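You operate a simulated robot arm through the tools that you are given. There is no shell and no other tool.

You are at the controls of a simulated robot arm. One attempt, no reset.

Task
Pack the unit that the slip names: seat it in the foam, add the NUTS bag, fold both flaps.
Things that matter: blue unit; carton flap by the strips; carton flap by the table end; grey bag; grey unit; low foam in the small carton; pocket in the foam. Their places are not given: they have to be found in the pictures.

Only the result counts: the job must be done as asked and must still hold three seconds after the hand-in. Knocking over, shifting, dropping, spilling or breaking anything else fails it. Flat cloth is picked up by pressing the open fingertips on it (5 to 10 N) and closing them slowly along it; thin cloth reads only 2 to 8 mm in the jaws.

Robot
A 7-joint arm with a two-finger parallel gripper, fixed in place. Base frame: the origin is at the foot of the arm, x ahead of it, y to its left, z up. Units: mm, rad, N and s.
With the tool pointing down near the work surface it reaches from about 100 to 940 mm from the base axis. Its first joint turns from -2.897 to 2.897 rad. Payload 1.57 kg.
Tool frame: the origin (TCP) lies between the finger pads and is the grasp point; the fingertips stand 30 mm ahead of it; z points along the fingers, y is the line along which they close. Largest opening 80 mm; finger width 17, thickness 12; the body of the gripper, 40 by 82 mm, starts 80 mm behind the TCP.
Orientation is told as [roll, pitch, yaw] about the base's x, y, z axes, in that order, counted from this pose: with the fingers straight down and closing along the base's y, the tool's x points along the base's -x, its y along +y and its z along -z.

Tools
- The arm moves only by the tool play_rows. Its argument "deltas" is a list of rows, each a list of 3 entries, a list of its own where there are three numbers: the opening, from 0 (shut) to 1 (fully open), then the shift along the tool's x, y, z in mm, then the turn, a rotation vector about the tool's x, y, z in rad. In form: [[hand, [dx, dy, dz], [rx, ry, rz]], ...]. A call has 1 to 20 rows; each row is the pose to reach, as a shift and turn from the pose commanded when the call began, along the tool's axes at that moment. Each row takes 0.2 s and may step no farther than 50 mm and 0.15 rad from the row before; otherwise, or with a gripper value out of range, the whole call is refused. Where a pose cannot be reached the arm comes as near as it can. A force on the tool above 60 N (or 10 N above the force at the start of the call, whichever is more), or a blocked arm, ends the call early, and 0.2 s more pass. The fingers move at their own pace (about 153 mm/s each) and stop on an object; they squeeze with about 34 N. The grip force told is the motor's: it shows also when the fingers shut on nothing. Time passes only in rows, and 0.2 s behind the last, so rows that repeat a pose let the fingers close. The reply holds the time, the measured pose of the TCP, the force on the tool along the base axes, the opening and the grip force, in the units named above and with some noise, with the torque about the TCP (base axes, N m) and any sound that the robot's microphone picked up.
- Cameras (640 x 400 px; columns grow to the right, rows downward): "scene" is fixed at [220.3, 498.7, 1594.7]; the picture's right is [0.14, -0.99, 0.00], its down [-0.97, -0.13, -0.23] and it looks along [0.22, 0.03, -0.97] (base axes); focal length 330 px, centre (320, 200). "wrist" rides on the gripper at [72, -7, -122] in the tool frame; the picture's right is [0.09, 1.00, 0.00], its down [-0.84, 0.08, -0.54] and it looks along [-0.54, 0.05, 0.84] (tool axes); focal length 238 px, centre (320, 200).
- camera(camera): a new picture of that camera. The clock stands still meanwhile.
- probe_pixels(camera, pixels): for up to 12 pixels [column, row] of the newest picture of that camera ("zoom" is the newest enlarged one), the place [x, y, z] in the base frame of the surface seen there, good to about 3 mm. The clock stands still meanwhile.
- zoom(camera, box): a new picture of the part [left, top, right, bottom] of that camera's present view, enlarged. The clock stands still meanwhile.
- finish_job(): hands the job in; it is judged then, once.

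Open the gripper and draw the arm clear of the work before you hand the job in, unless the task says otherwise.

The tools are called after "Request:" as a command line: name --argument value ..., lists and objects as JSON in quotes. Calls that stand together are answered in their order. play_rows: Moves the arm, as the interface text tells. Its arguments: {"type":"object","properties":{"deltas":{"type":"array","items":{"type":"array"}}},"required":["deltas"]} The other tools are called the same way: camera (camera) takes a picture; probe_pixels (camera, pixels) gives the place of the surface under pixels of a picture; zoom (camera, box) takes an enlarged picture of a part of a camera's view; finish_job () hands the job in.

At the start:

```text
time_s: 0.0
eef_pos: [345.3, 259.5, 1170.9]
orientation: [-0.001, 0.0, -0.001]
wrist_force: [0.3, -0.9, -0.6]
ft_torque: [0.01, 0.0, -0.03]
opening: 80.2
grasp_force: 0.0
```

scene: 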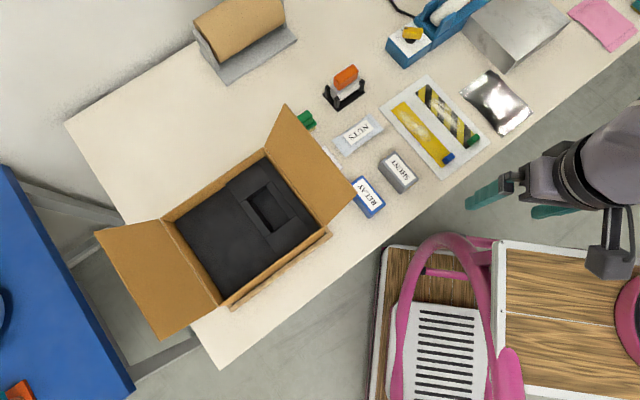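
wrist: 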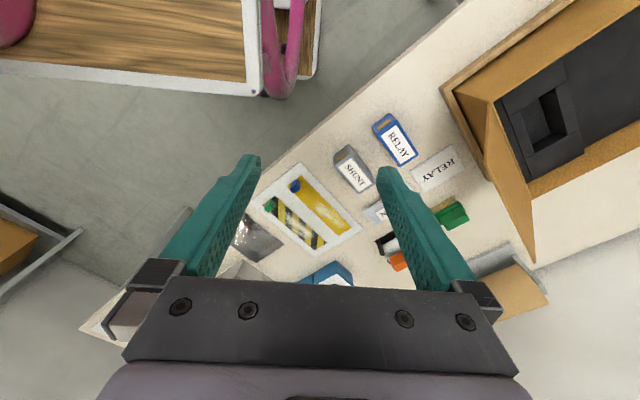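

The scene shows the carton around (235,230), units RELAY (367,197) and SHUNT (398,170), the NUTS bag (358,132); the wrist view shows a slip near (437,168) that seems to say RELAY. I zoom in on these to read them.

Request:
zoom --camera "wrist" --box '[320, 80, 520, 280]'

Request:
zoom --camera "scene" --box '[280, 80, 440, 230]'

Request:
zoom --camera "scene" --box '[80, 90, 370, 350]'

```text
2.00 times, centred on (420, 180) of wrist
```

zoom: 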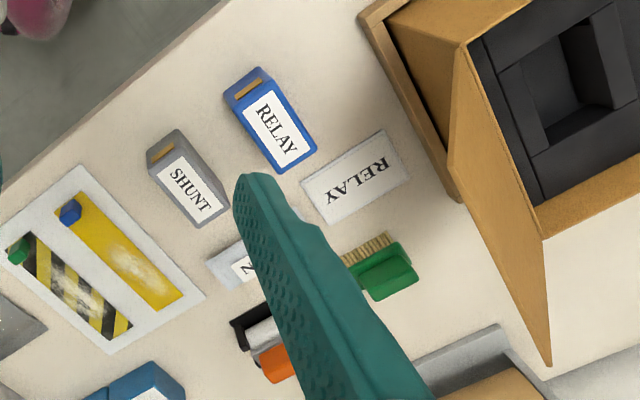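

```text
2.67 times, centred on (360, 155) of scene
```

zoom: 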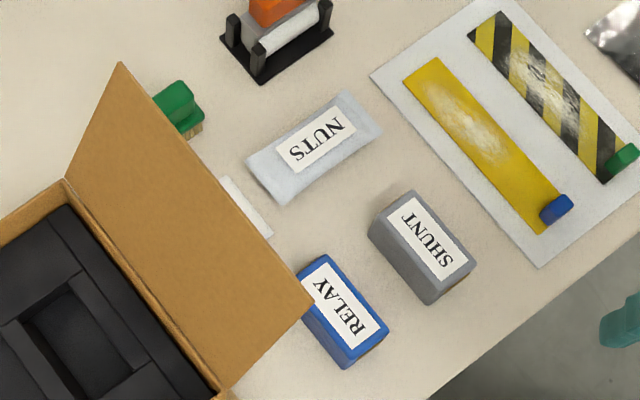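

```text
1.54 times, centred on (225, 220) of scene
```

zoom: 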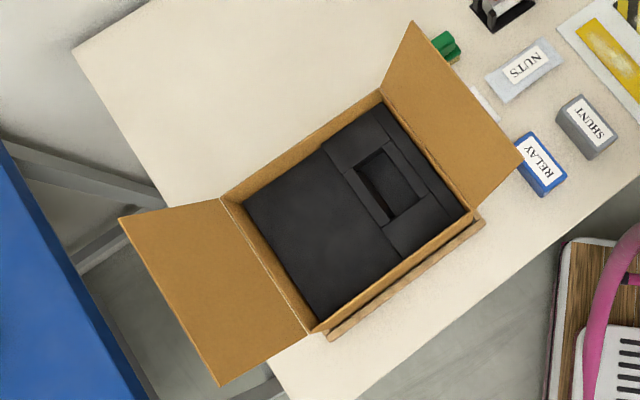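

The slip at wrist (437,168) reads RELAY, so the blue unit is wanted. Next I probe the carton, foam, units and bag in the scene picture.

Request:
zoom --camera "scene" --box '[220, 140, 340, 280]'

Request:
camera --camera "scene"

Request:
probe_pixels --camera "scene" --pixels '[[366, 198], [398, 171], [358, 132], [210, 235], [268, 208], [240, 175], [300, 220], [285, 108], [350, 190], [322, 226], [268, 155], [330, 345]]'

Request:
probe_pixels --camera "scene" --pixels '[[98, 233], [160, 338], [220, 303], [165, 222], [150, 270], [310, 165], [250, 187], [285, 225], [258, 200], [278, 215], [330, 235], [232, 310]]'

```text
2.86 times, centred on (280, 210) of scene
```

zoom: 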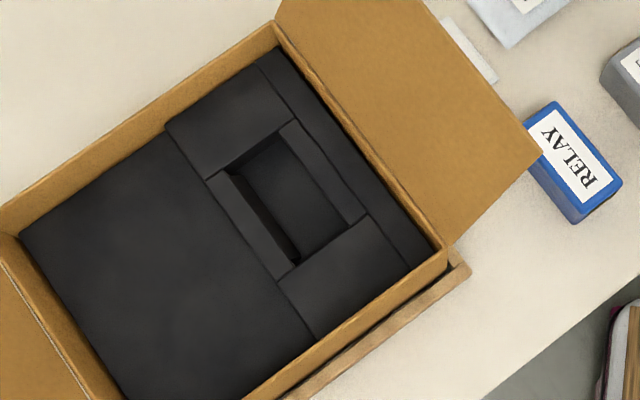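

```text
taken
```

scene: 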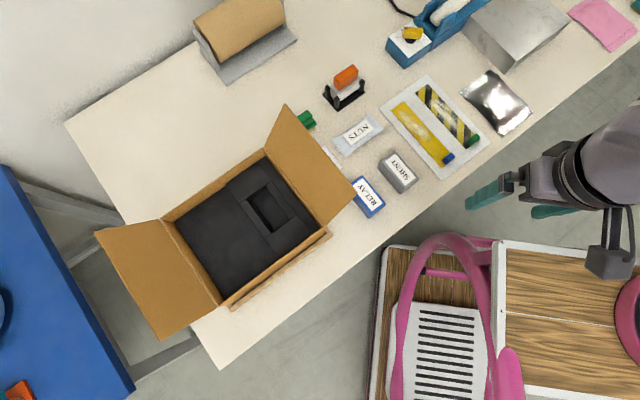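

```text
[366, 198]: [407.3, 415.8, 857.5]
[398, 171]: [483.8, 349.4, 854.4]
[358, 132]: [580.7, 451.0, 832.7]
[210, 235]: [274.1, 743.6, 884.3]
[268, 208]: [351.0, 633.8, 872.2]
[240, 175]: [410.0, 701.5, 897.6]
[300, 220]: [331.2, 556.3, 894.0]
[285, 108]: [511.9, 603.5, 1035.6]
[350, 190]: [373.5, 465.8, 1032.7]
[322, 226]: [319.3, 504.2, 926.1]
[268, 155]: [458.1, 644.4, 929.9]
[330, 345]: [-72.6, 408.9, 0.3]
```

```text
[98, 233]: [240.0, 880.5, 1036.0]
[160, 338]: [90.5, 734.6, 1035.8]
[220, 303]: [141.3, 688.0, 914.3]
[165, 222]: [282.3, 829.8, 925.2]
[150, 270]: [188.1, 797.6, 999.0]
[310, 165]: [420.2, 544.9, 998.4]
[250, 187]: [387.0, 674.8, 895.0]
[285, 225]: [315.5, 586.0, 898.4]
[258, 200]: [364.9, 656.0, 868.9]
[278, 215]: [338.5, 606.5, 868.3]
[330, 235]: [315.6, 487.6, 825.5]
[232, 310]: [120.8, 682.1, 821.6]
```

The unit, foam and pocket run at about 45°. I enlarge the blue unit and the pocket and will probe their corners.

Request:
zoom --camera "scene" --box '[340, 170, 396, 222]'

```text
7.69 times, centred on (368, 196) of scene
```

zoom: 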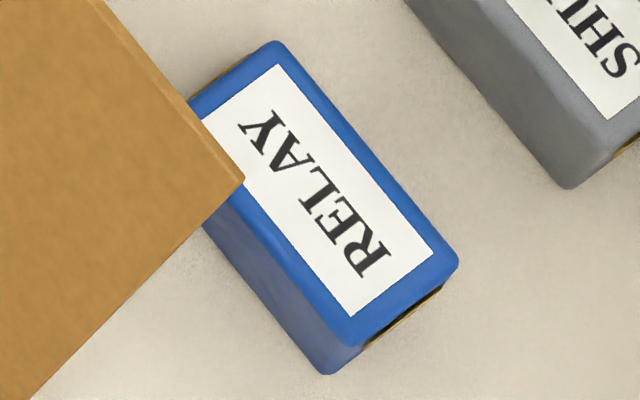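

The blue unit's top face spans zoom (270,45) to (455,262) to (345,345); I probe its top corners and the table beside it.

Request:
probe_pixels --camera "zoom" --pixels '[[270, 50], [450, 262], [347, 338], [200, 112], [320, 190], [330, 365], [400, 325], [500, 330], [360, 60], [250, 270], [560, 180], [236, 180]]'

Request:
zoom --camera "scene" --box '[234, 166, 306, 242]'

```text
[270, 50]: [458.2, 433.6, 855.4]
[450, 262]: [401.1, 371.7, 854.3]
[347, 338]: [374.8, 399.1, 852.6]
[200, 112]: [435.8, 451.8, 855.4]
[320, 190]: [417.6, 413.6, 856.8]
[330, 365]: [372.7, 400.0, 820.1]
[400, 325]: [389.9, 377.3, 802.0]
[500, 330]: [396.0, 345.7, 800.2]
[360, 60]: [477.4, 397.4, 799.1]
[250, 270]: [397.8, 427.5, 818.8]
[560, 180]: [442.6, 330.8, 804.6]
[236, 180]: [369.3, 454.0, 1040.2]
```

```text
5.26 times, centred on (270, 204) of scene
```

zoom: 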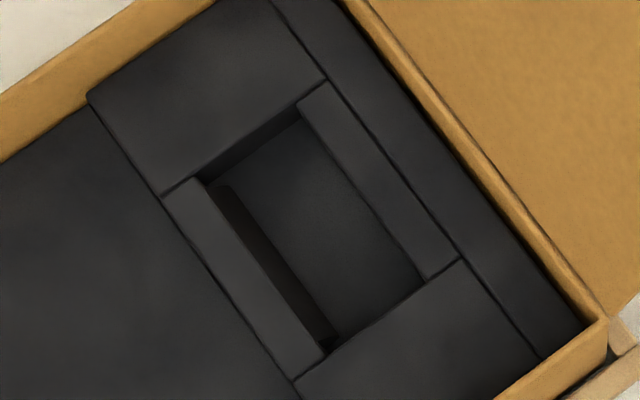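

Table is at z≈800, the unit is about 84×38×56 mm with centre near (416,416). Now I probe the pocket corners, its ledges and the foam levels in the zoomed picture.

Request:
probe_pixels --camera "zoom" --pixels '[[206, 176], [302, 122], [424, 276], [330, 348], [300, 200], [345, 265], [170, 200], [310, 360], [235, 270], [375, 180], [325, 90], [455, 262]]'

Request:
probe_pixels --camera "zoom" --pixels '[[200, 100], [440, 350], [300, 30], [480, 240], [560, 330], [100, 200], [100, 300], [20, 250], [270, 280], [250, 220], [90, 95], [295, 385]]'

```text
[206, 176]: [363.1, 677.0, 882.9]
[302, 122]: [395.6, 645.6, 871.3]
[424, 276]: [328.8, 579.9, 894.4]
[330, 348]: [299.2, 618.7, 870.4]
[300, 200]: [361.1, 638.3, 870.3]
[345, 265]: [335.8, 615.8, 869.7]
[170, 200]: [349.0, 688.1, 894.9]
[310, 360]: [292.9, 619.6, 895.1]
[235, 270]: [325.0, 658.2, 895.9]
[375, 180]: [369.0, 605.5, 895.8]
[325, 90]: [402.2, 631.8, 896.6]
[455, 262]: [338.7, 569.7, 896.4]
```

```text
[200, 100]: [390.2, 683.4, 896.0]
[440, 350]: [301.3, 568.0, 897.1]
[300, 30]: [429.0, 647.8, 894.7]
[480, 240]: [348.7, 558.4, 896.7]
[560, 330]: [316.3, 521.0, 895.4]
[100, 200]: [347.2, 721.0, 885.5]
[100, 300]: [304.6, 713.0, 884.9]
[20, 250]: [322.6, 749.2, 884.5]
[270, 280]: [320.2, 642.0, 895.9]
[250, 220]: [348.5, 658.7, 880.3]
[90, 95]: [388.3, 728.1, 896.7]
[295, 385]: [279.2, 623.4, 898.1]
```

The pocket is about 90×47 mm, centred near (347,630), floor z≈870, foam top 896, low foam 885, rim ≈927. I move above the blue unit at a safe height with the hand yawed 45°, then look.

Request:
play_rows --deltas '[[1, [-9, 20, 0], [0, 0, -0.098]], [1, [-18, 39, 0], [0, 0, -0.196]], [1, [-27, 59, 0], [0, 0, -0.294]], [1, [-36, 78, 0], [0, 0, -0.392]], [1, [-45, 98, 0], [0, 0, -0.49]], [1, [-54, 118, 0], [0, 0, -0.588]], [1, [-63, 137, 0], [0, 0, -0.686]], [1, [-71, 157, 0], [0, 0, -0.785]], [1, [-71, 157, 0], [0, 0, -0.785]]]'

Request:
camera --camera "wrist"

Request:
camera --camera "scene"

```text
time_s: 2.0
eef_pos: [418.3, 418.6, 1170.6]
orientation: [-0.001, 0.0, 0.785]
wrist_force: [-0.3, -0.5, -0.7]
ft_torque: [-0.02, 0.01, -0.05]
opening: 79.6
grasp_force: 0.0
```

```text
taken
```

wrist: 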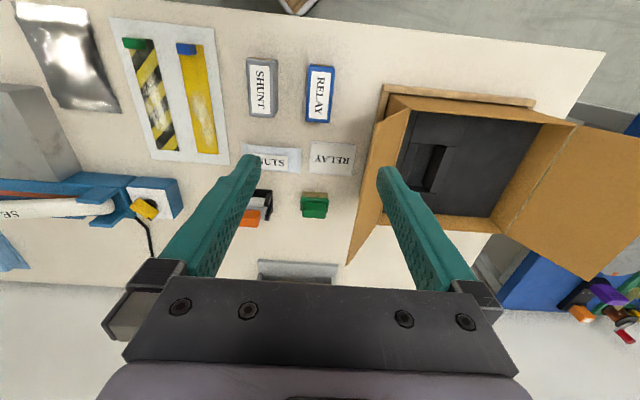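

```text
taken
```

scene: 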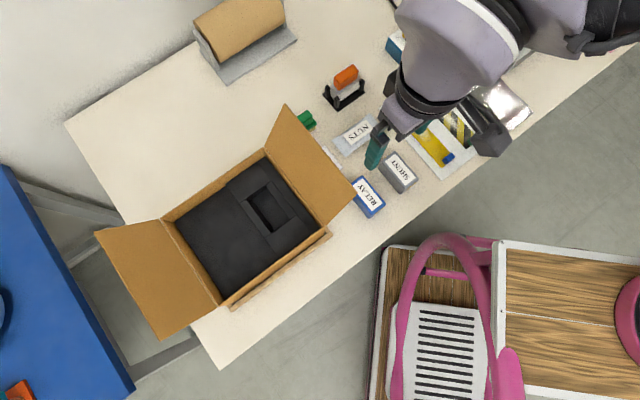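

The hand is above the unit; the wrist view shows RELAY at (320,93) upright and parallel to the image. I zoom there and on the carton to refine positions.

Request:
zoom --camera "wrist" --box '[230, 40, 380, 140]'

Request:
zoom --camera "wrist" --box '[370, 80, 600, 240]'

```text
4.00 times, centred on (305, 90) of wrist
```

zoom: 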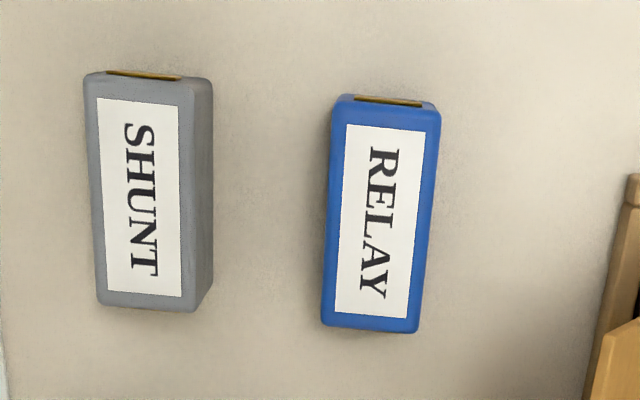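

```text
2.50 times, centred on (485, 160) of wrist
```

zoom: 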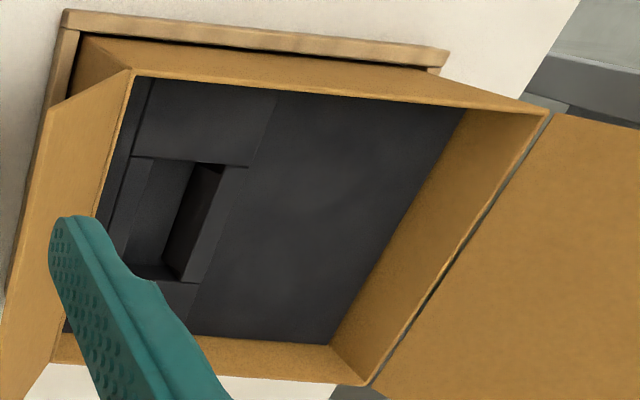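

I re-zoom on the RELAY unit alone to probe its top corners from this close view.

Request:
zoom --camera "wrist" --box '[290, 50, 350, 140]'

```text
4.44 times, centred on (320, 95) of wrist
```

zoom: 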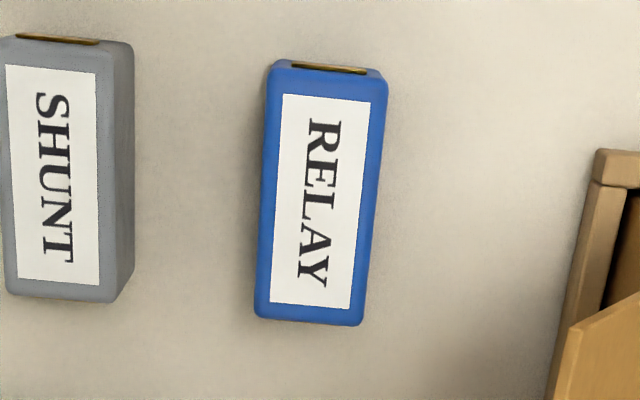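

The unit's top face in the zoom runs (272,75)-(384,85)-(358,320)-(260,312). I probe its corners and label corners.

Request:
probe_pixels --camera "zoom" --pixels '[[274, 74], [382, 84], [357, 320], [262, 312], [284, 96], [368, 104], [350, 307], [271, 302], [318, 195], [257, 316], [500, 200], [325, 70]]'

Request:
probe_pixels --camera "wrist" --pixels '[[245, 155], [300, 160], [270, 150], [270, 168], [385, 86], [530, 102], [347, 264], [409, 108], [428, 190], [575, 125], [500, 228], [420, 175]]'

```text
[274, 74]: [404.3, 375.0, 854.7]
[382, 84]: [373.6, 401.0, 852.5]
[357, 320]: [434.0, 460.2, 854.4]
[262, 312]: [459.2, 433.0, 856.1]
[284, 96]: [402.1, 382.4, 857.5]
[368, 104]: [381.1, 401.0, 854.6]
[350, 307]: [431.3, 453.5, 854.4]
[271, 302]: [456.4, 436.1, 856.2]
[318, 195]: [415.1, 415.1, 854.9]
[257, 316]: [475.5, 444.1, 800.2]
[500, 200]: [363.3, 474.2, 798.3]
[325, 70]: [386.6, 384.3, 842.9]
```

```text
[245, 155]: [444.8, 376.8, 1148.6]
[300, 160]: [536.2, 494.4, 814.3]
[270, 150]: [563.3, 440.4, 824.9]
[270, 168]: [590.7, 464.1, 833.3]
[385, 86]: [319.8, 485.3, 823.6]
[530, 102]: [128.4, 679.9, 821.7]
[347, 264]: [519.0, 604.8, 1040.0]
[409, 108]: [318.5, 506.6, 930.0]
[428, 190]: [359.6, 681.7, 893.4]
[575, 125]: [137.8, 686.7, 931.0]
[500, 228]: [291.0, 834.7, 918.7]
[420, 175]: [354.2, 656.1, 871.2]
```

Unit centre is about (417,417) at 45.5°, and the flap tip is ~63 mm to the side. I lower with a reduced opening to TCP z≈960 and check the clearance to the flap.

Request:
play_rows --deltas '[[0.75, [0, 0, 40], [0, 0, 0]], [0.75, [0, 0, 80], [0, 0, 0]], [0.75, [0, 0, 120], [0, 0, 0]], [0.75, [0, 0, 160], [0, 0, 0]], [0.75, [0, 0, 195], [0, 0, 0]], [0.75, [0, 0, 210], [0, 0, 0]], [0.75, [0, 0, 210], [0, 0, 0]]]'

Request:
camera --camera "wrist"

Request:
camera --camera "scene"

```text
time_s: 3.6
eef_pos: [416.5, 418.1, 962.2]
orientation: [0.0, -0.001, 0.784]
wrist_force: [1.0, 0.0, 0.5]
ft_torque: [0.01, 0.01, 0.01]
opening: 60.1
grasp_force: 0.1
```

```text
taken
```

wrist: 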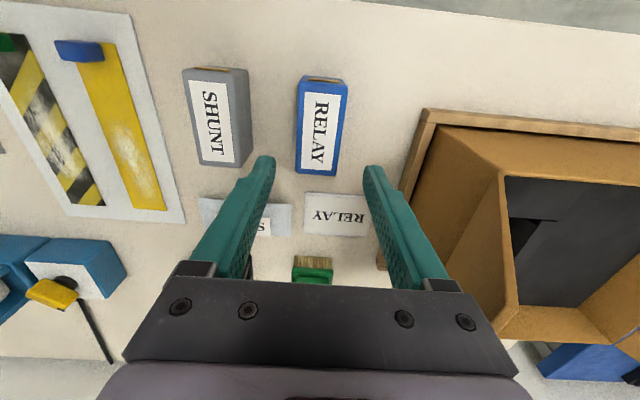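

```text
taken
```

scene: 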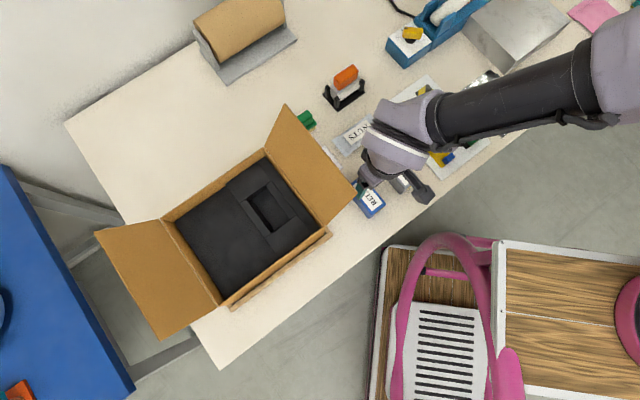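

At z≈962 nothing touches. I zoom in on the wrist and the flap corner near (352,185) to judge the clearance for the last 100 mm.

Request:
zoom --camera "scene" --box '[320, 70, 460, 220]'

```text
2.67 times, centred on (390, 145) of scene
```

zoom: 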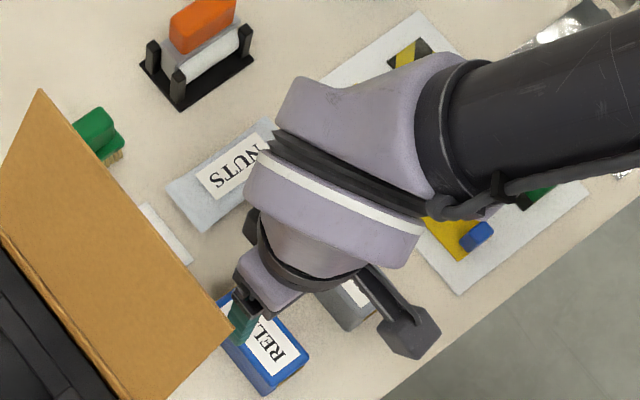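

I probe the left edge of the wrist links to compute their distance from the flap plane.

Request:
probe_pixels --camera "zoom" --pixels '[[250, 190], [265, 165], [248, 230], [268, 250], [242, 270], [285, 110], [300, 90], [225, 325], [180, 255], [275, 205], [258, 280], [235, 330]]'

```text
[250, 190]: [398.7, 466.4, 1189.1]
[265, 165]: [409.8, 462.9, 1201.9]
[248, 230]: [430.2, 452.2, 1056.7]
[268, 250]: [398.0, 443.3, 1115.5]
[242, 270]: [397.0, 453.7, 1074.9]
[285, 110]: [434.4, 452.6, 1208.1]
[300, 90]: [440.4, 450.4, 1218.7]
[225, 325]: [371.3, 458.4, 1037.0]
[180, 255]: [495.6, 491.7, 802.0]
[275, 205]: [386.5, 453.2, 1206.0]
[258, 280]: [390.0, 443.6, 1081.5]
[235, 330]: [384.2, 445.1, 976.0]
```

Wrist parts stay at v ≤ 48 mm versus the flap tip at ~62 mm, so there is clearance. I descend to z≈861 so the fingertips overlap the unit's top 25 mm, not yet closing.

Request:
play_rows --deltas '[[0.75, [0, 0, 25], [0, 0, 0]], [0.75, [0, 0, 50], [0, 0, 0]], [0.75, [0, 0, 70], [0, 0, 0]], [0.75, [0, 0, 85], [0, 0, 0]], [0.75, [0, 0, 95], [0, 0, 0]], [0.75, [0, 0, 101], [0, 0, 0]], [0.75, [0, 0, 101], [0, 0, 0]]]'

Request:
camera --camera "wrist"

Request:
camera --camera "scene"

```text
time_s: 5.2
eef_pos: [416.7, 416.8, 860.1]
orientation: [-0.001, 0.001, 0.784]
wrist_force: [0.1, -0.6, 0.0]
ft_torque: [0.01, 0.0, 0.02]
opening: 60.1
grasp_force: 0.1
```

```text
taken
```

wrist: 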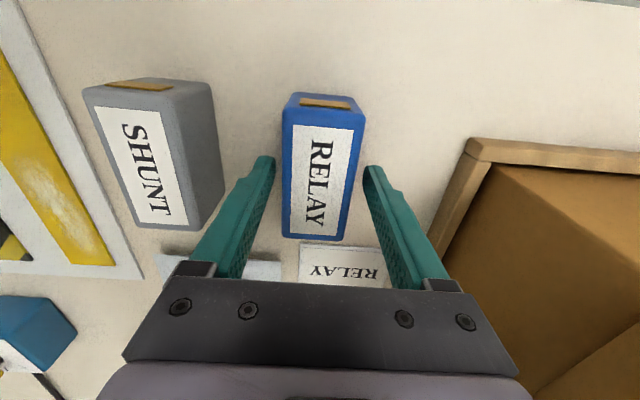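

```text
taken
```

scene: 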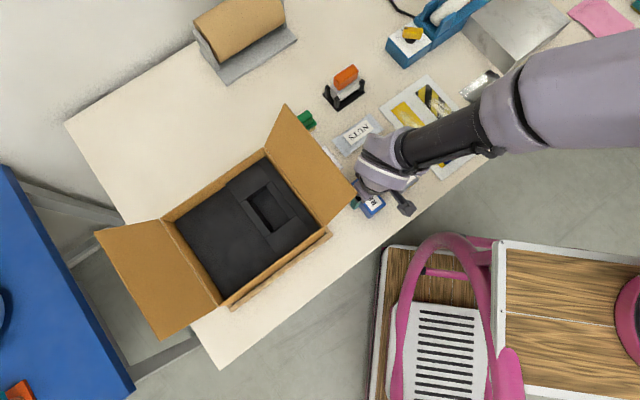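

The fingers straddle the blue unit at (322,165) evenly and the force is near zero. I close the gripper on it.

Request:
play_rows --deltas '[[0.6, [0, 0, 0], [0, 0, 0]], [0.5, [0, 0, 0], [0, 0, 0]], [0.3, [0, 0, 0], [0, 0, 0]], [0.2, [0, 0, 0], [0, 0, 0]], [0.2, [0, 0, 0], [0, 0, 0]]]'

Request:
camera --camera "wrist"

```text
time_s: 6.4
eef_pos: [416.4, 417.1, 860.1]
orientation: [0.0, 0.0, 0.785]
wrist_force: [0.1, 0.8, 0.1]
ft_torque: [0.03, -0.03, -0.01]
opening: 44.5
grasp_force: 33.4
```

```text
taken
```

wrist: 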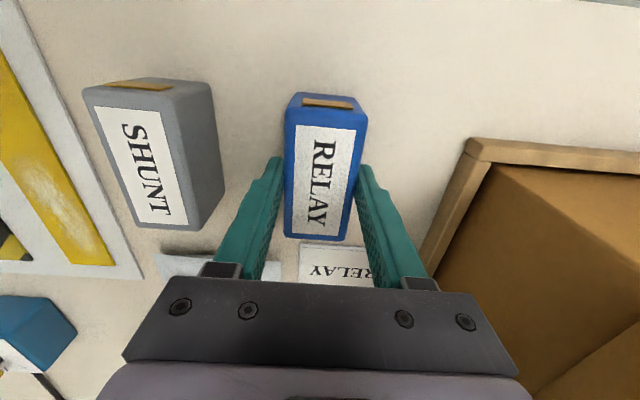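

The gripper holds the unit at 44.5 mm with 33 N. I lift straight up to about z 1140, clear of the flap tip.

Request:
play_rows --deltas '[[0.2, [0, 0, -10], [0, 0, 0]], [0.2, [0, 0, -30], [0, 0, 0]], [0.2, [0, 0, -60], [0, 0, 0]], [0.2, [0, 0, -95], [0, 0, 0]], [0.2, [0, 0, -130], [0, 0, 0]], [0.2, [0, 0, -165], [0, 0, 0]], [0.2, [0, 0, -200], [0, 0, 0]], [0.2, [0, 0, -235], [0, 0, 0]], [0.2, [0, 0, -265], [0, 0, 0]], [0.2, [0, 0, -280], [0, 0, 0]], [0.2, [0, 0, -280], [0, 0, 0]]]'

Request:
camera --camera "wrist"

```text
time_s: 8.8
eef_pos: [417.1, 417.1, 1138.5]
orientation: [-0.001, 0.0, 0.785]
wrist_force: [-0.3, -0.1, -2.4]
ft_torque: [0.03, 0.02, 0.0]
opening: 44.5
grasp_force: 34.3
```

```text
taken
```

wrist: 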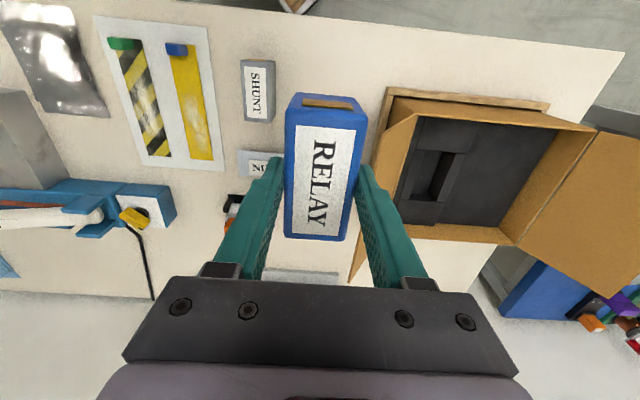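

The unit hangs securely. I probe its top corners in the wrist view to learn its exact offset and angle in the hand.

Request:
zoom --camera "wrist" --box '[260, 80, 400, 250]'

```text
2.35 times, centred on (330, 165) of wrist
```

zoom: 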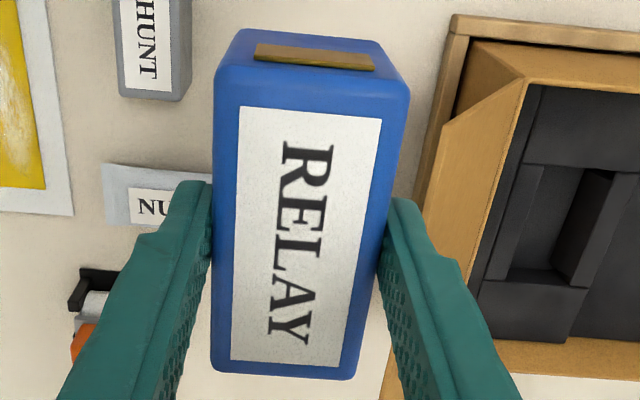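

Request:
probe_pixels --camera "zoom" --pixels '[[222, 80], [400, 95], [348, 374], [217, 366], [240, 108], [380, 121], [340, 364], [232, 358], [300, 230], [310, 20], [300, 35], [310, 60]]'

```text
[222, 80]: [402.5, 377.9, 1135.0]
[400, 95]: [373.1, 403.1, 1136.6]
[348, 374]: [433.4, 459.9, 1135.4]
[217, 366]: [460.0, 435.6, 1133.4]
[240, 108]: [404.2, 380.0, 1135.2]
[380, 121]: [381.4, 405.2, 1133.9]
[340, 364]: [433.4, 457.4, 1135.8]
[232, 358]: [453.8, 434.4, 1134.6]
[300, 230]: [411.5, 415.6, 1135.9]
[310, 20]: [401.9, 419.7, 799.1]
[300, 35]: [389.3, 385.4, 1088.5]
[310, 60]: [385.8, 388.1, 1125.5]
```

Unit centre sits about 1.5–2 mm toward +u from the TCP and is aligned with the hand. Now I zoom on the pocket in the wrist view to measure it more exactly.

Request:
zoom --camera "wrist" --box '[395, 110, 495, 240]'

```text
3.08 times, centred on (445, 175) of wrist
```

zoom: 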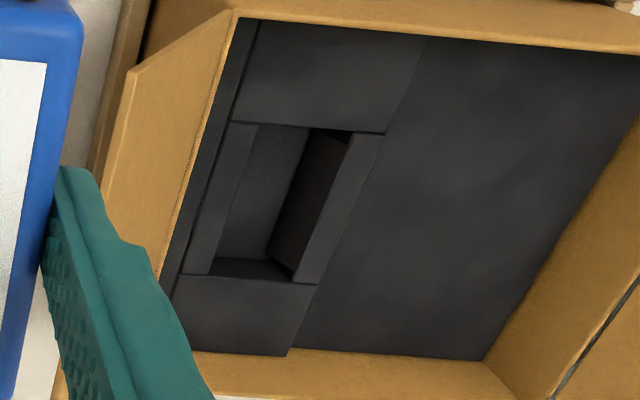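

Pocket opening corners appear at zoom (259,125), (352,133), (292,283), (212,275). I probe along each edge of the opening.

Request:
probe_pixels --camera "zoom" --pixels '[[256, 128], [354, 137], [295, 281], [210, 273], [300, 126], [340, 130], [248, 279], [235, 278], [232, 200], [324, 205], [242, 200], [312, 205]]'

Request:
probe_pixels --camera "zoom" --pixels '[[232, 124], [384, 134], [317, 284], [184, 273], [262, 128], [220, 252], [270, 260], [308, 140], [222, 262], [264, 262], [425, 38], [288, 355]]'

```text
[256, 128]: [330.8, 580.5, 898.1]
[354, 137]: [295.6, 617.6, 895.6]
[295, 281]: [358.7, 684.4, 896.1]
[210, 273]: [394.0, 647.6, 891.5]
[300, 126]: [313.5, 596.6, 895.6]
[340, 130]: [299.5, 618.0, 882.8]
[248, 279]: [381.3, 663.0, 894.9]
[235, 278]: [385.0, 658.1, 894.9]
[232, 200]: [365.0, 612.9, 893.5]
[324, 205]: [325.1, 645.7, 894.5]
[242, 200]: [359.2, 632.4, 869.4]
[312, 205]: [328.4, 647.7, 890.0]
```

```text
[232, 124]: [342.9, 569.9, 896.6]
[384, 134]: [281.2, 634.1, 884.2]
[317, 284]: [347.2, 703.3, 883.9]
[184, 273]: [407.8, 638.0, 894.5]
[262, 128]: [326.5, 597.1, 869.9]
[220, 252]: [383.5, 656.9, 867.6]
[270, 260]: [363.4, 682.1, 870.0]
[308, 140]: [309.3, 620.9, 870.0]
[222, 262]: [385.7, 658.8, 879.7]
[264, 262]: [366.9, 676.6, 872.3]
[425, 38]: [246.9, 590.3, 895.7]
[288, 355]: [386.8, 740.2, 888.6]
```

Pocket centre works out to u≈691.4, v≈201.8 (≈92×48.6 mm opening), i.e. the unit fits with ~2 mm each side. I carry the unit over the right flap at this height to above the pocket.

Request:
play_rows --deltas '[[0.2, [-8, 16, 0], [0, 0, 0]], [0.2, [-22, 44, 0], [0, 0, 0]], [0.2, [-36, 72, 0], [0, 0, 0]], [0.2, [-50, 100, 0], [0, 0, 0]], [0.2, [-64, 129, 0], [0, 0, 0]], [0.2, [-78, 157, 0], [0, 0, 0]], [0.2, [-90, 181, 0], [0, 0, 0]], [0.2, [-98, 197, 0], [0, 0, 0]], [0.2, [-100, 201.3, 0], [0, 0, 0]], [0.2, [-100, 201.3, 0], [0, 0, 0]]]'

Request:
camera --camera "wrist"

Request:
camera --camera "scene"

```text
time_s: 11.0
eef_pos: [344.5, 632.5, 1140.0]
orientation: [0.0, 0.0, 0.784]
wrist_force: [0.1, -0.2, -2.0]
ft_torque: [0.0, 0.01, 0.01]
opening: 44.7
grasp_force: 34.3
```

```text
taken
```

wrist: 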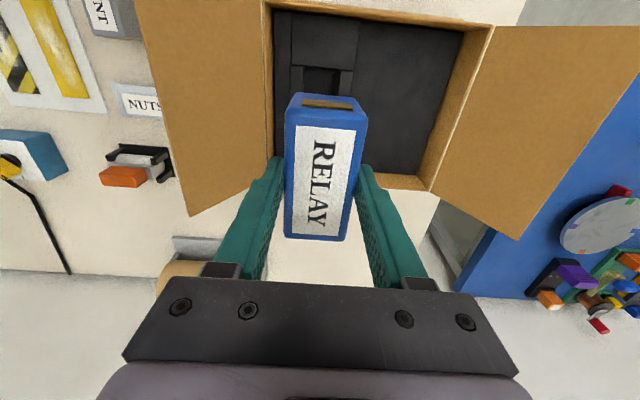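

```text
taken
```

scene: 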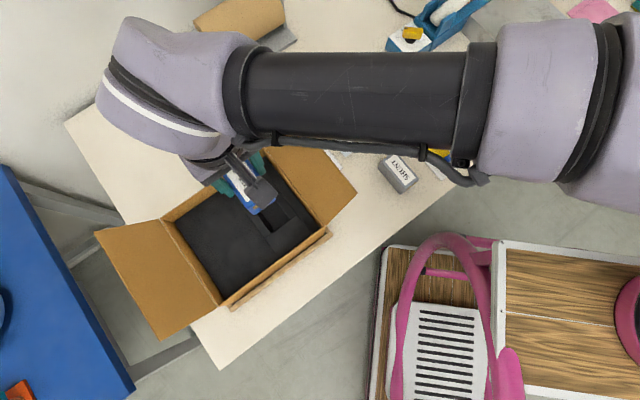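

TCP reads (344.5,632.5), within noise of the target. I lower to TCP z≈985 (unit bottom ≈924, still 28 mm above foam) and re-check alignment.

Request:
play_rows --deltas '[[0.2, [0, 0, 25], [0, 0, 0]], [0.2, [0, 0, 55], [0, 0, 0]], [0.2, [0, 0, 90], [0, 0, 0]], [0.2, [0, 0, 120], [0, 0, 0]], [0.2, [0, 0, 145], [0, 0, 0]], [0.2, [0, 0, 155], [0, 0, 0]], [0.2, [0, 0, 155], [0, 0, 0]]]'

Request:
camera --camera "wrist"

Request:
camera --camera "scene"

```text
time_s: 12.6
eef_pos: [345.7, 630.1, 984.6]
orientation: [0.001, -0.001, 0.785]
wrist_force: [-0.2, -0.2, -2.3]
ft_torque: [0.0, 0.01, 0.02]
opening: 44.7
grasp_force: 34.4
```

```text
taken
```

wrist: 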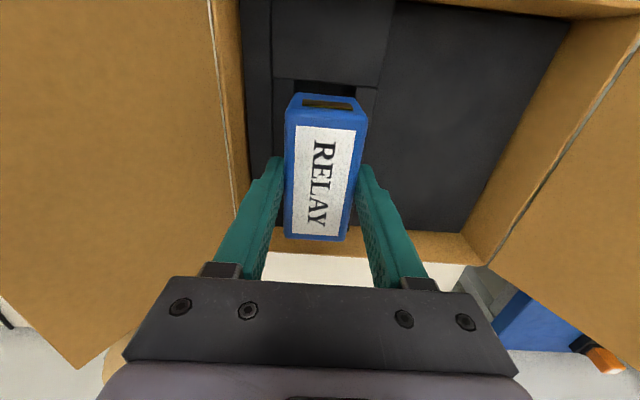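

```text
taken
```

scene: 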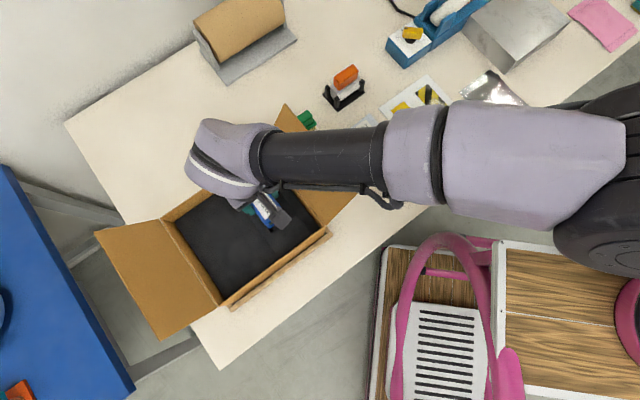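

Reading now is u=690.0, v=201.1, right on target. I zoom on the unit and the visible pocket edge near (325,90) to confirm.

Request:
zoom --camera "wrist" --box '[260, 60, 400, 160]'

Request:
zoom --camera "scene" --box '[220, 160, 320, 250]'

```text
4.00 times, centred on (330, 110) of wrist
```

zoom: 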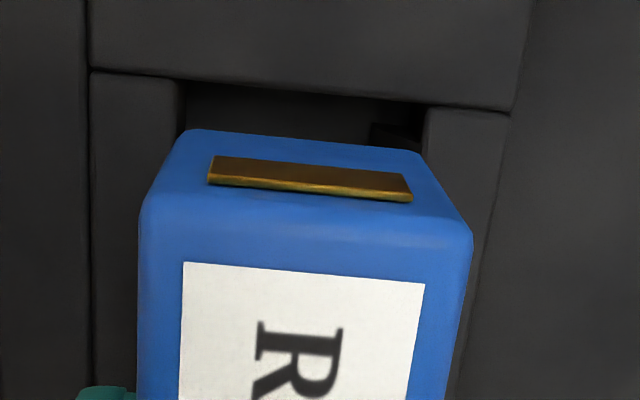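

```text
4.44 times, centred on (270, 205) of scene
```

zoom: 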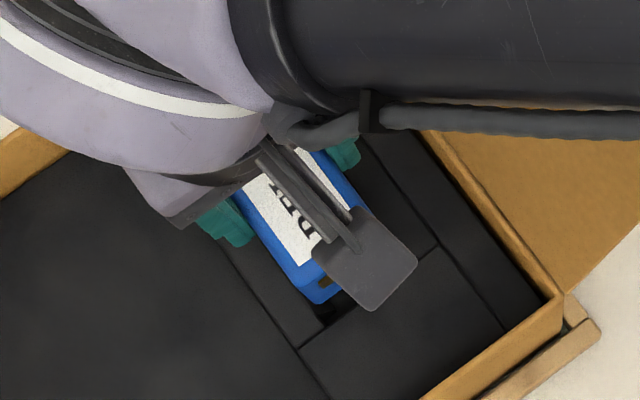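

Laterally the unit and pocket edges line up (zoom 180 and 425). I probe the pocket's end edge and the unit's end face to verify the lengthwise position.

Request:
zoom --camera "wrist" --box '[260, 60, 400, 160]'

Request:
probe_pixels --camera "zoom" --pixels '[[185, 76], [300, 82], [420, 102], [300, 136], [210, 132], [400, 152], [170, 85], [435, 112], [300, 88], [300, 110], [155, 300], [460, 320]]'

```text
4.00 times, centred on (330, 110) of wrist
```

zoom: 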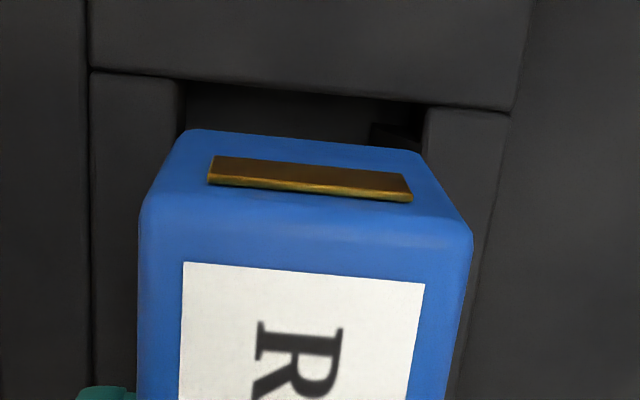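

```text
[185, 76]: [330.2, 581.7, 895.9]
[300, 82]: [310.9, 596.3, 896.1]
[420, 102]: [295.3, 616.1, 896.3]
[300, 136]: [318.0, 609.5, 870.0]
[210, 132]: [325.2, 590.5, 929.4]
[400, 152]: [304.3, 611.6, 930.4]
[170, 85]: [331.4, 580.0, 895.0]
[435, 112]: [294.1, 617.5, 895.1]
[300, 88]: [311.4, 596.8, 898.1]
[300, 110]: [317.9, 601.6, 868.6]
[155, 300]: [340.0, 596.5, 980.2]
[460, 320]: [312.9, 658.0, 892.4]
```

The unit's end is at u≈647.5 versus pocket edge ≈644, giving about 2–3 mm clearance each end. I lower slowly 42 mm so the unit enters the pocket, watching the force.

Request:
play_rows --deltas '[[0.2, [0, 0, 8], [0, 0, 0]], [0.2, [0, 0, 16], [0, 0, 0]], [0.2, [0, 0, 22], [0, 0, 0]], [0.2, [0, 0, 27], [0, 0, 0]], [0.2, [0, 0, 31], [0, 0, 0]], [0.2, [0, 0, 35], [0, 0, 0]], [0.2, [0, 0, 39], [0, 0, 0]], [0.2, [0, 0, 42], [0, 0, 0]], [0.2, [0, 0, 42], [0, 0, 0]]]'

Request:
camera --camera "wrist"

```text
time_s: 14.6
eef_pos: [345.4, 631.2, 943.2]
orientation: [0.0, 0.0, 0.784]
wrist_force: [2.8, -2.7, 1.1]
ft_torque: [-0.2, 0.0, 0.17]
opening: 44.8
grasp_force: 33.3
```

```text
taken
```

wrist: 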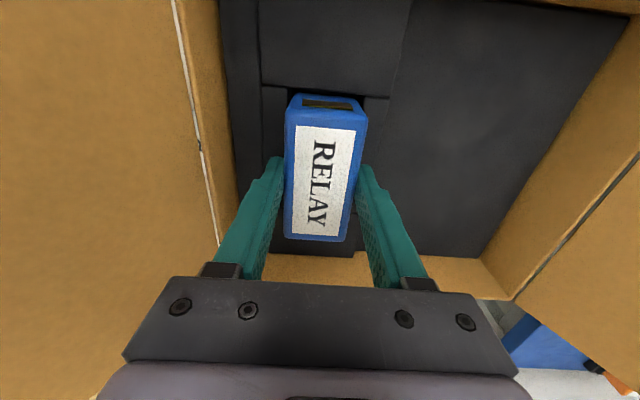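

The unit is ~13 mm into the pocket with a light 4 N push toward −v (left ledge touching). I ease 1.2 mm toward −v and continue down slowly.

Request:
play_rows --deltas '[[0.2, [0, -0.6, 0], [0, 0, 0]], [0.2, [0, -1.2, 0], [0, 0, 0]], [0.2, [0, -1.2, 0], [0, 0, 0]]]'

```text
time_s: 15.4
eef_pos: [345.4, 629.4, 942.9]
orientation: [0.0, 0.0, 0.784]
wrist_force: [2.8, -2.7, -0.8]
ft_torque: [0.0, -0.17, -0.13]
opening: 44.5
grasp_force: 33.6
```

The sideways force is unchanged at 3.9 N while the vertical one fell. I move another 1 mm toward −v to see whether it drops.

Request:
play_rows --deltas '[[0.2, [0, -0.5, 0], [0, 0, 0]], [0.2, [0, -1.0, 0], [0, 0, 0]], [0.2, [0, -1.0, 0], [0, 0, 0]]]'

```text
time_s: 16.2
eef_pos: [346.3, 630.0, 941.3]
orientation: [0.001, 0.001, 0.785]
wrist_force: [0.8, -1.3, -1.7]
ft_torque: [-0.02, -0.04, -0.08]
opening: 44.7
grasp_force: 33.9
```

The side force fell to about 1.4 N, so the unit is freer. I lower further in 2 mm steps, another 10 mm.

Request:
play_rows --deltas '[[0.2, [0, -0.2, 2], [0, 0, 0]], [0.2, [0, -0.3, 4], [0, 0, 0]], [0.2, [0, -0.3, 6], [0, 0, 0]], [0.2, [0, -0.3, 8], [0, 0, 0]], [0.2, [0, -0.3, 9.5], [0, 0, 0]], [0.2, [0, -0.3, 9.5], [0, 0, 0]]]'

Request:
camera --camera "wrist"

```text
time_s: 17.6
eef_pos: [346.6, 629.0, 933.8]
orientation: [0.0, 0.0, 0.785]
wrist_force: [2.6, -2.7, -1.3]
ft_torque: [-0.13, -0.12, 0.02]
opening: 44.5
grasp_force: 33.4
```

```text
taken
```

wrist: 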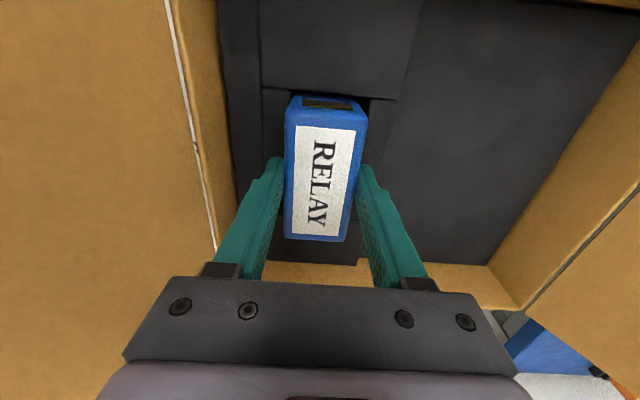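

TCP z is 933.8, so the unit bottom is ~3.5 mm above the pocket floor with small side force. I go down another 4 mm with a tiny −v shift to seat it.

Request:
play_rows --deltas '[[0.2, [0, -0.4, 1], [0, 0, 0]], [0.2, [0, -0.8, 2], [0, 0, 0]], [0.2, [0, -0.8, 3], [0, 0, 0]], [0.2, [0, -0.8, 4], [0, 0, 0]], [0.2, [0, -0.8, 4], [0, 0, 0]]]'

```text
time_s: 18.8
eef_pos: [346.9, 628.7, 930.7]
orientation: [0.002, -0.002, 0.786]
wrist_force: [-0.9, -0.3, 11.7]
ft_torque: [-0.54, 0.37, -0.05]
opening: 44.6
grasp_force: 34.2
```

The vertical force jumped to about 14 N with side forces near zero: the unit is on the pocket floor. I ease up 1 mm and open the fingers gently.

Request:
play_rows --deltas '[[0.2, [0, 0, -1], [0, 0, 0]], [0.6, [0, 0, -1], [0, 0, 0]], [0.68, [0, 0, -1], [0, 0, 0]], [0.72, [0, 0, -1], [0, 0, 0]], [0.72, [0, 0, -1], [0, 0, 0]]]'

Request:
camera --camera "wrist"

```text
time_s: 20.0
eef_pos: [347.1, 628.2, 930.3]
orientation: [0.0, 0.0, 0.785]
wrist_force: [-0.6, 1.4, -0.2]
ft_torque: [-0.01, 0.02, 0.03]
opening: 57.5
grasp_force: 0.1
```

```text
taken
```

wrist: 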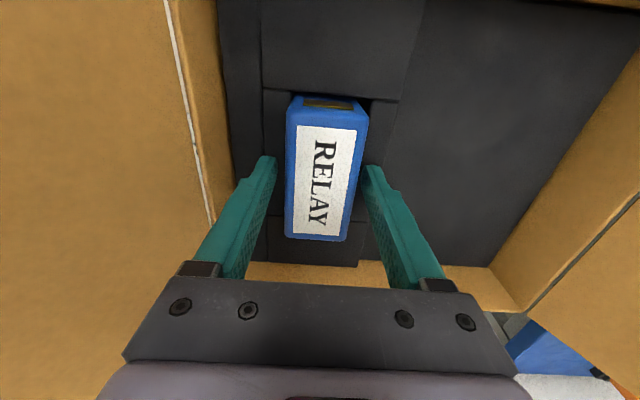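

The unit is released and stays in the pocket. I rise straight up to above the flaps and inspect the seating.

Request:
play_rows --deltas '[[0.72, [0, 0, -15], [0, 0, 0]], [0.72, [0, 0, -40], [0, 0, 0]], [0.72, [0, 0, -80], [0, 0, 0]], [0.72, [0, 0, -120], [0, 0, 0]], [0.72, [0, 0, -160], [0, 0, 0]], [0.72, [0, 0, -195], [0, 0, 0]], [0.72, [0, 0, -205], [0, 0, 0]], [0.72, [0, 0, -205], [0, 0, 0]]]'

Request:
zoom --camera "wrist" --box '[220, 0, 480, 200]'

Request:
camera --camera "scene"

```text
time_s: 21.8
eef_pos: [347.0, 629.0, 1136.8]
orientation: [0.0, 0.001, 0.785]
wrist_force: [-0.4, 0.1, -0.4]
ft_torque: [-0.02, 0.04, 0.0]
opening: 57.9
grasp_force: 0.0
```

```text
2.00 times, centred on (350, 100) of wrist
```

zoom: 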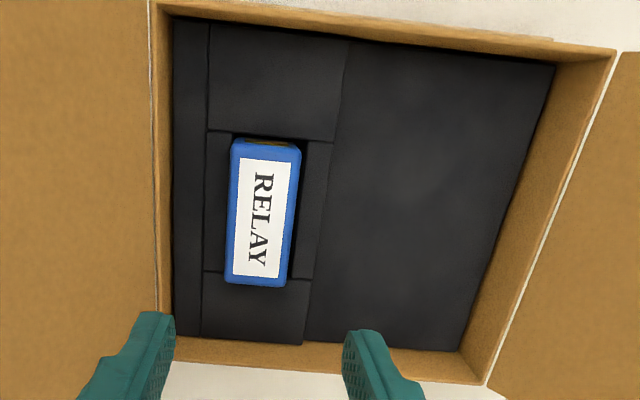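

```text
taken
```

scene: 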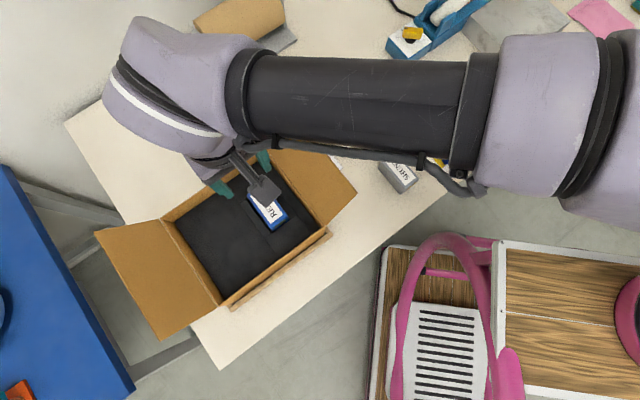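

RELAY sits squarely in the pocket. I probe the heights of the unit's top and the rim to confirm it is fully down.

Request:
probe_pixels --camera "zoom" --pixels '[[250, 170], [290, 170], [240, 270], [275, 272], [265, 215], [154, 100], [155, 200], [560, 47], [300, 18], [545, 220], [420, 200], [590, 90]]'

```text
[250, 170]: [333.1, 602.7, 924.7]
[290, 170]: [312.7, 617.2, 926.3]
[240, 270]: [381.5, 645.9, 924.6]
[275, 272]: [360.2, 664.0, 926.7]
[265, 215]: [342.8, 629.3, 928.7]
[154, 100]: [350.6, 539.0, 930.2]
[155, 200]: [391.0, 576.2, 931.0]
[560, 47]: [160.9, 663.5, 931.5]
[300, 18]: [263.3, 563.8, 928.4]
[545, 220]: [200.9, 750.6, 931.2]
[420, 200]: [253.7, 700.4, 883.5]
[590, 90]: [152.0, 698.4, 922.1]
```

Unit top ≈926 is below the rim ≈930, so it is properly seated. Now I move high over the flap to the NUTS bag near (580,451), turning the hand to yaw 135° so the fingers close across the bag's narrow width.

Request:
play_rows --deltas '[[0.9, [-3.2, -24.2, 0], [0, 0, -0.131]], [0.9, [-6.5, -48.4, 0], [0, 0, -0.262]], [0.9, [-9.7, -72.7, 0], [0, 0, -0.393]], [0.9, [-13, -96.9, 0], [0, 0, -0.524]], [0.9, [-16.2, -121, 0], [0, 0, -0.654]], [0.9, [-19.5, -145.3, 0], [0, 0, -0.785]], [0.9, [-22.7, -169.5, 0], [0, 0, -0.916]], [0.9, [-26, -193.7, 0], [0, 0, -1.047]], [0.9, [-29.2, -218, 0], [0, 0, -1.178]], [0.9, [-32.4, -242.2, 0], [0, 0, -1.309]], [0.9, [-35.7, -266.4, 0], [0, 0, -1.44]], [0.9, [-38.9, -290.6, 0], [0, 0, -1.571]], [0.9, [-38.9, -290.6, 0], [0, 0, -1.571]]]'

Request:
camera --camera "wrist"

Request:
camera --camera "scene"

```text
time_s: 24.6
eef_pos: [580.2, 449.6, 1134.3]
orientation: [0.0, -0.002, 2.358]
wrist_force: [-0.8, -0.3, -0.3]
ft_torque: [0.01, 0.05, -0.04]
opening: 72.2
grasp_force: 0.1
```

```text
taken
```

wrist: 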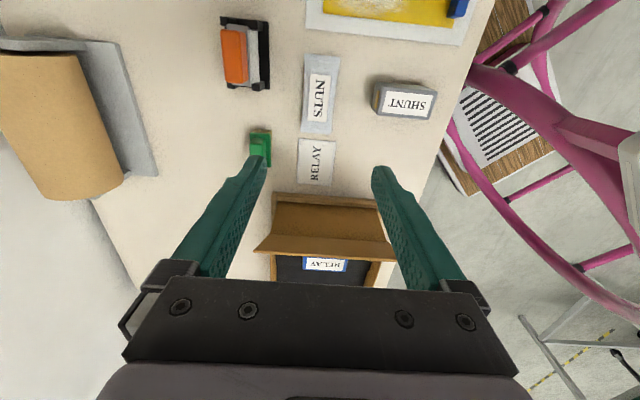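

```text
taken
```

scene: 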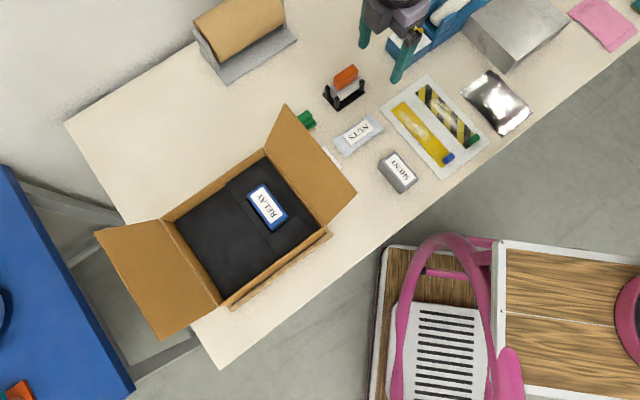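

The hand reached yaw 135° above the bag. I zoom on the NUTS bag at scene (358,132) and wrist (320,95) to get its outline and heights.

Request:
zoom --camera "scene" --box '[326, 106, 394, 160]'

Request:
probe_pixels --camera "zoom" --pixels '[[300, 205], [70, 250], [385, 75], [530, 180], [190, 350], [200, 240], [400, 150], [250, 290], [330, 130], [480, 120], [120, 300], [330, 260]]'

Request:
zoom --camera "wrist" --box '[270, 40, 410, 140]'

```text
7.41 times, centred on (360, 133) of scene
```

zoom: 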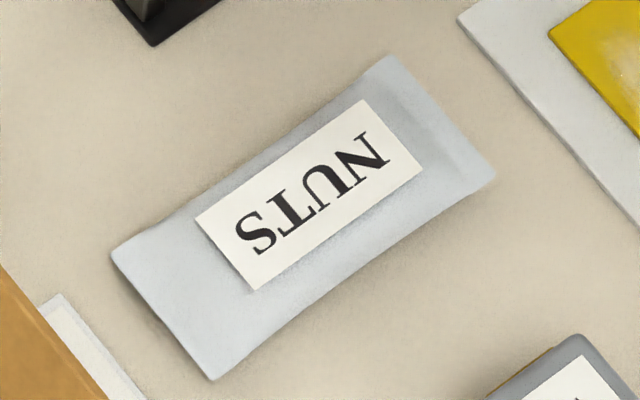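

```text
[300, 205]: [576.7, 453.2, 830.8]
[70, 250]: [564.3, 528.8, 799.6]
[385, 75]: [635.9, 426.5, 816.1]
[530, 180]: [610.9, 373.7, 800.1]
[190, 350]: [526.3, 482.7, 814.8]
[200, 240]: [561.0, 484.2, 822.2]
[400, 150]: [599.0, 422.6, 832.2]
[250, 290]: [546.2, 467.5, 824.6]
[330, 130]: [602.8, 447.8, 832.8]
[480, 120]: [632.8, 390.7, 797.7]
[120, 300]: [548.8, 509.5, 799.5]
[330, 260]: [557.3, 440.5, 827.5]
```

```text
4.00 times, centred on (340, 90) of wrist
```

zoom: 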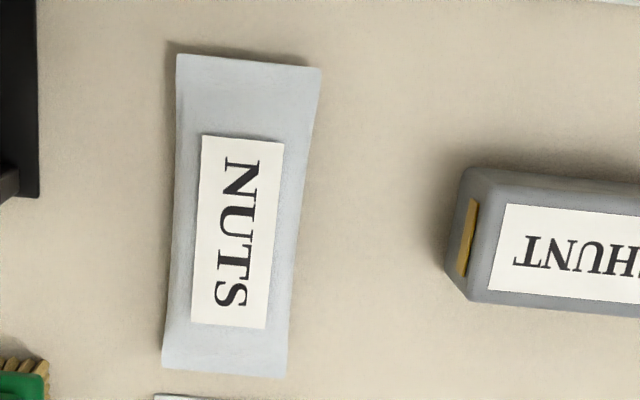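

The bag outline in the wrist zoom runs (178,55)-(320,70)-(285,378)-(163,365) with a waist in the middle. I probe it.

Request:
probe_pixels --camera "zoom" --pixels '[[180, 58], [317, 72], [283, 375], [166, 363], [176, 210], [295, 220], [235, 215], [245, 100], [225, 350], [172, 215], [302, 222], [240, 160]]'

```text
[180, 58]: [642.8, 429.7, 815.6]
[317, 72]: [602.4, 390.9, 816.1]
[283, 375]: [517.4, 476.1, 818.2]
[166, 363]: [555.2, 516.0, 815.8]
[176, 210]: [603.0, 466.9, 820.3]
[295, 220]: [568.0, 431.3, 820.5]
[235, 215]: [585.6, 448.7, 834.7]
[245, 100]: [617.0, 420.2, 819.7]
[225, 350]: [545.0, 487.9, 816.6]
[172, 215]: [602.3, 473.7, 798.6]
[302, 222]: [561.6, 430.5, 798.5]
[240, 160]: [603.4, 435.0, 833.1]
```

Bag centre is about (580,452), 123×52 mm, long axis along v. Before descending I probe the neighbours (stamp at (346,80), dispenser at (415,45), brush at (306,118)) for height.

Request:
camera --camera "scene"

Request:
probe_pixels --camera "scene" --pixels '[[346, 75], [348, 95], [335, 102], [361, 92], [306, 118], [410, 40], [400, 62], [428, 40], [440, 10], [510, 30], [398, 165], [332, 160]]'

```text
taken
```

scene: 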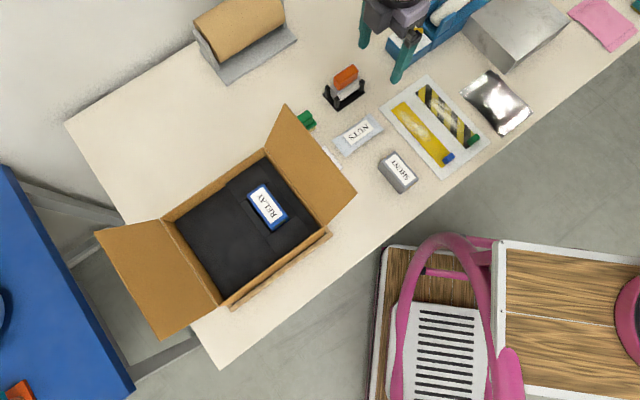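

```text
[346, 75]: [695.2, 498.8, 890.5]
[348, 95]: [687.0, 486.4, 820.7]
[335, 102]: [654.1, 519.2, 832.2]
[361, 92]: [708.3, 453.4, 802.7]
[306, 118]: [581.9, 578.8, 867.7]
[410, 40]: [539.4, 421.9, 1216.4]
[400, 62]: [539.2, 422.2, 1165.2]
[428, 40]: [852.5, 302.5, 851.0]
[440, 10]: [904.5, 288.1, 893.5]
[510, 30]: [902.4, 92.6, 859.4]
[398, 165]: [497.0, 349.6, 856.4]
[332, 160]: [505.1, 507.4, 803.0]
```

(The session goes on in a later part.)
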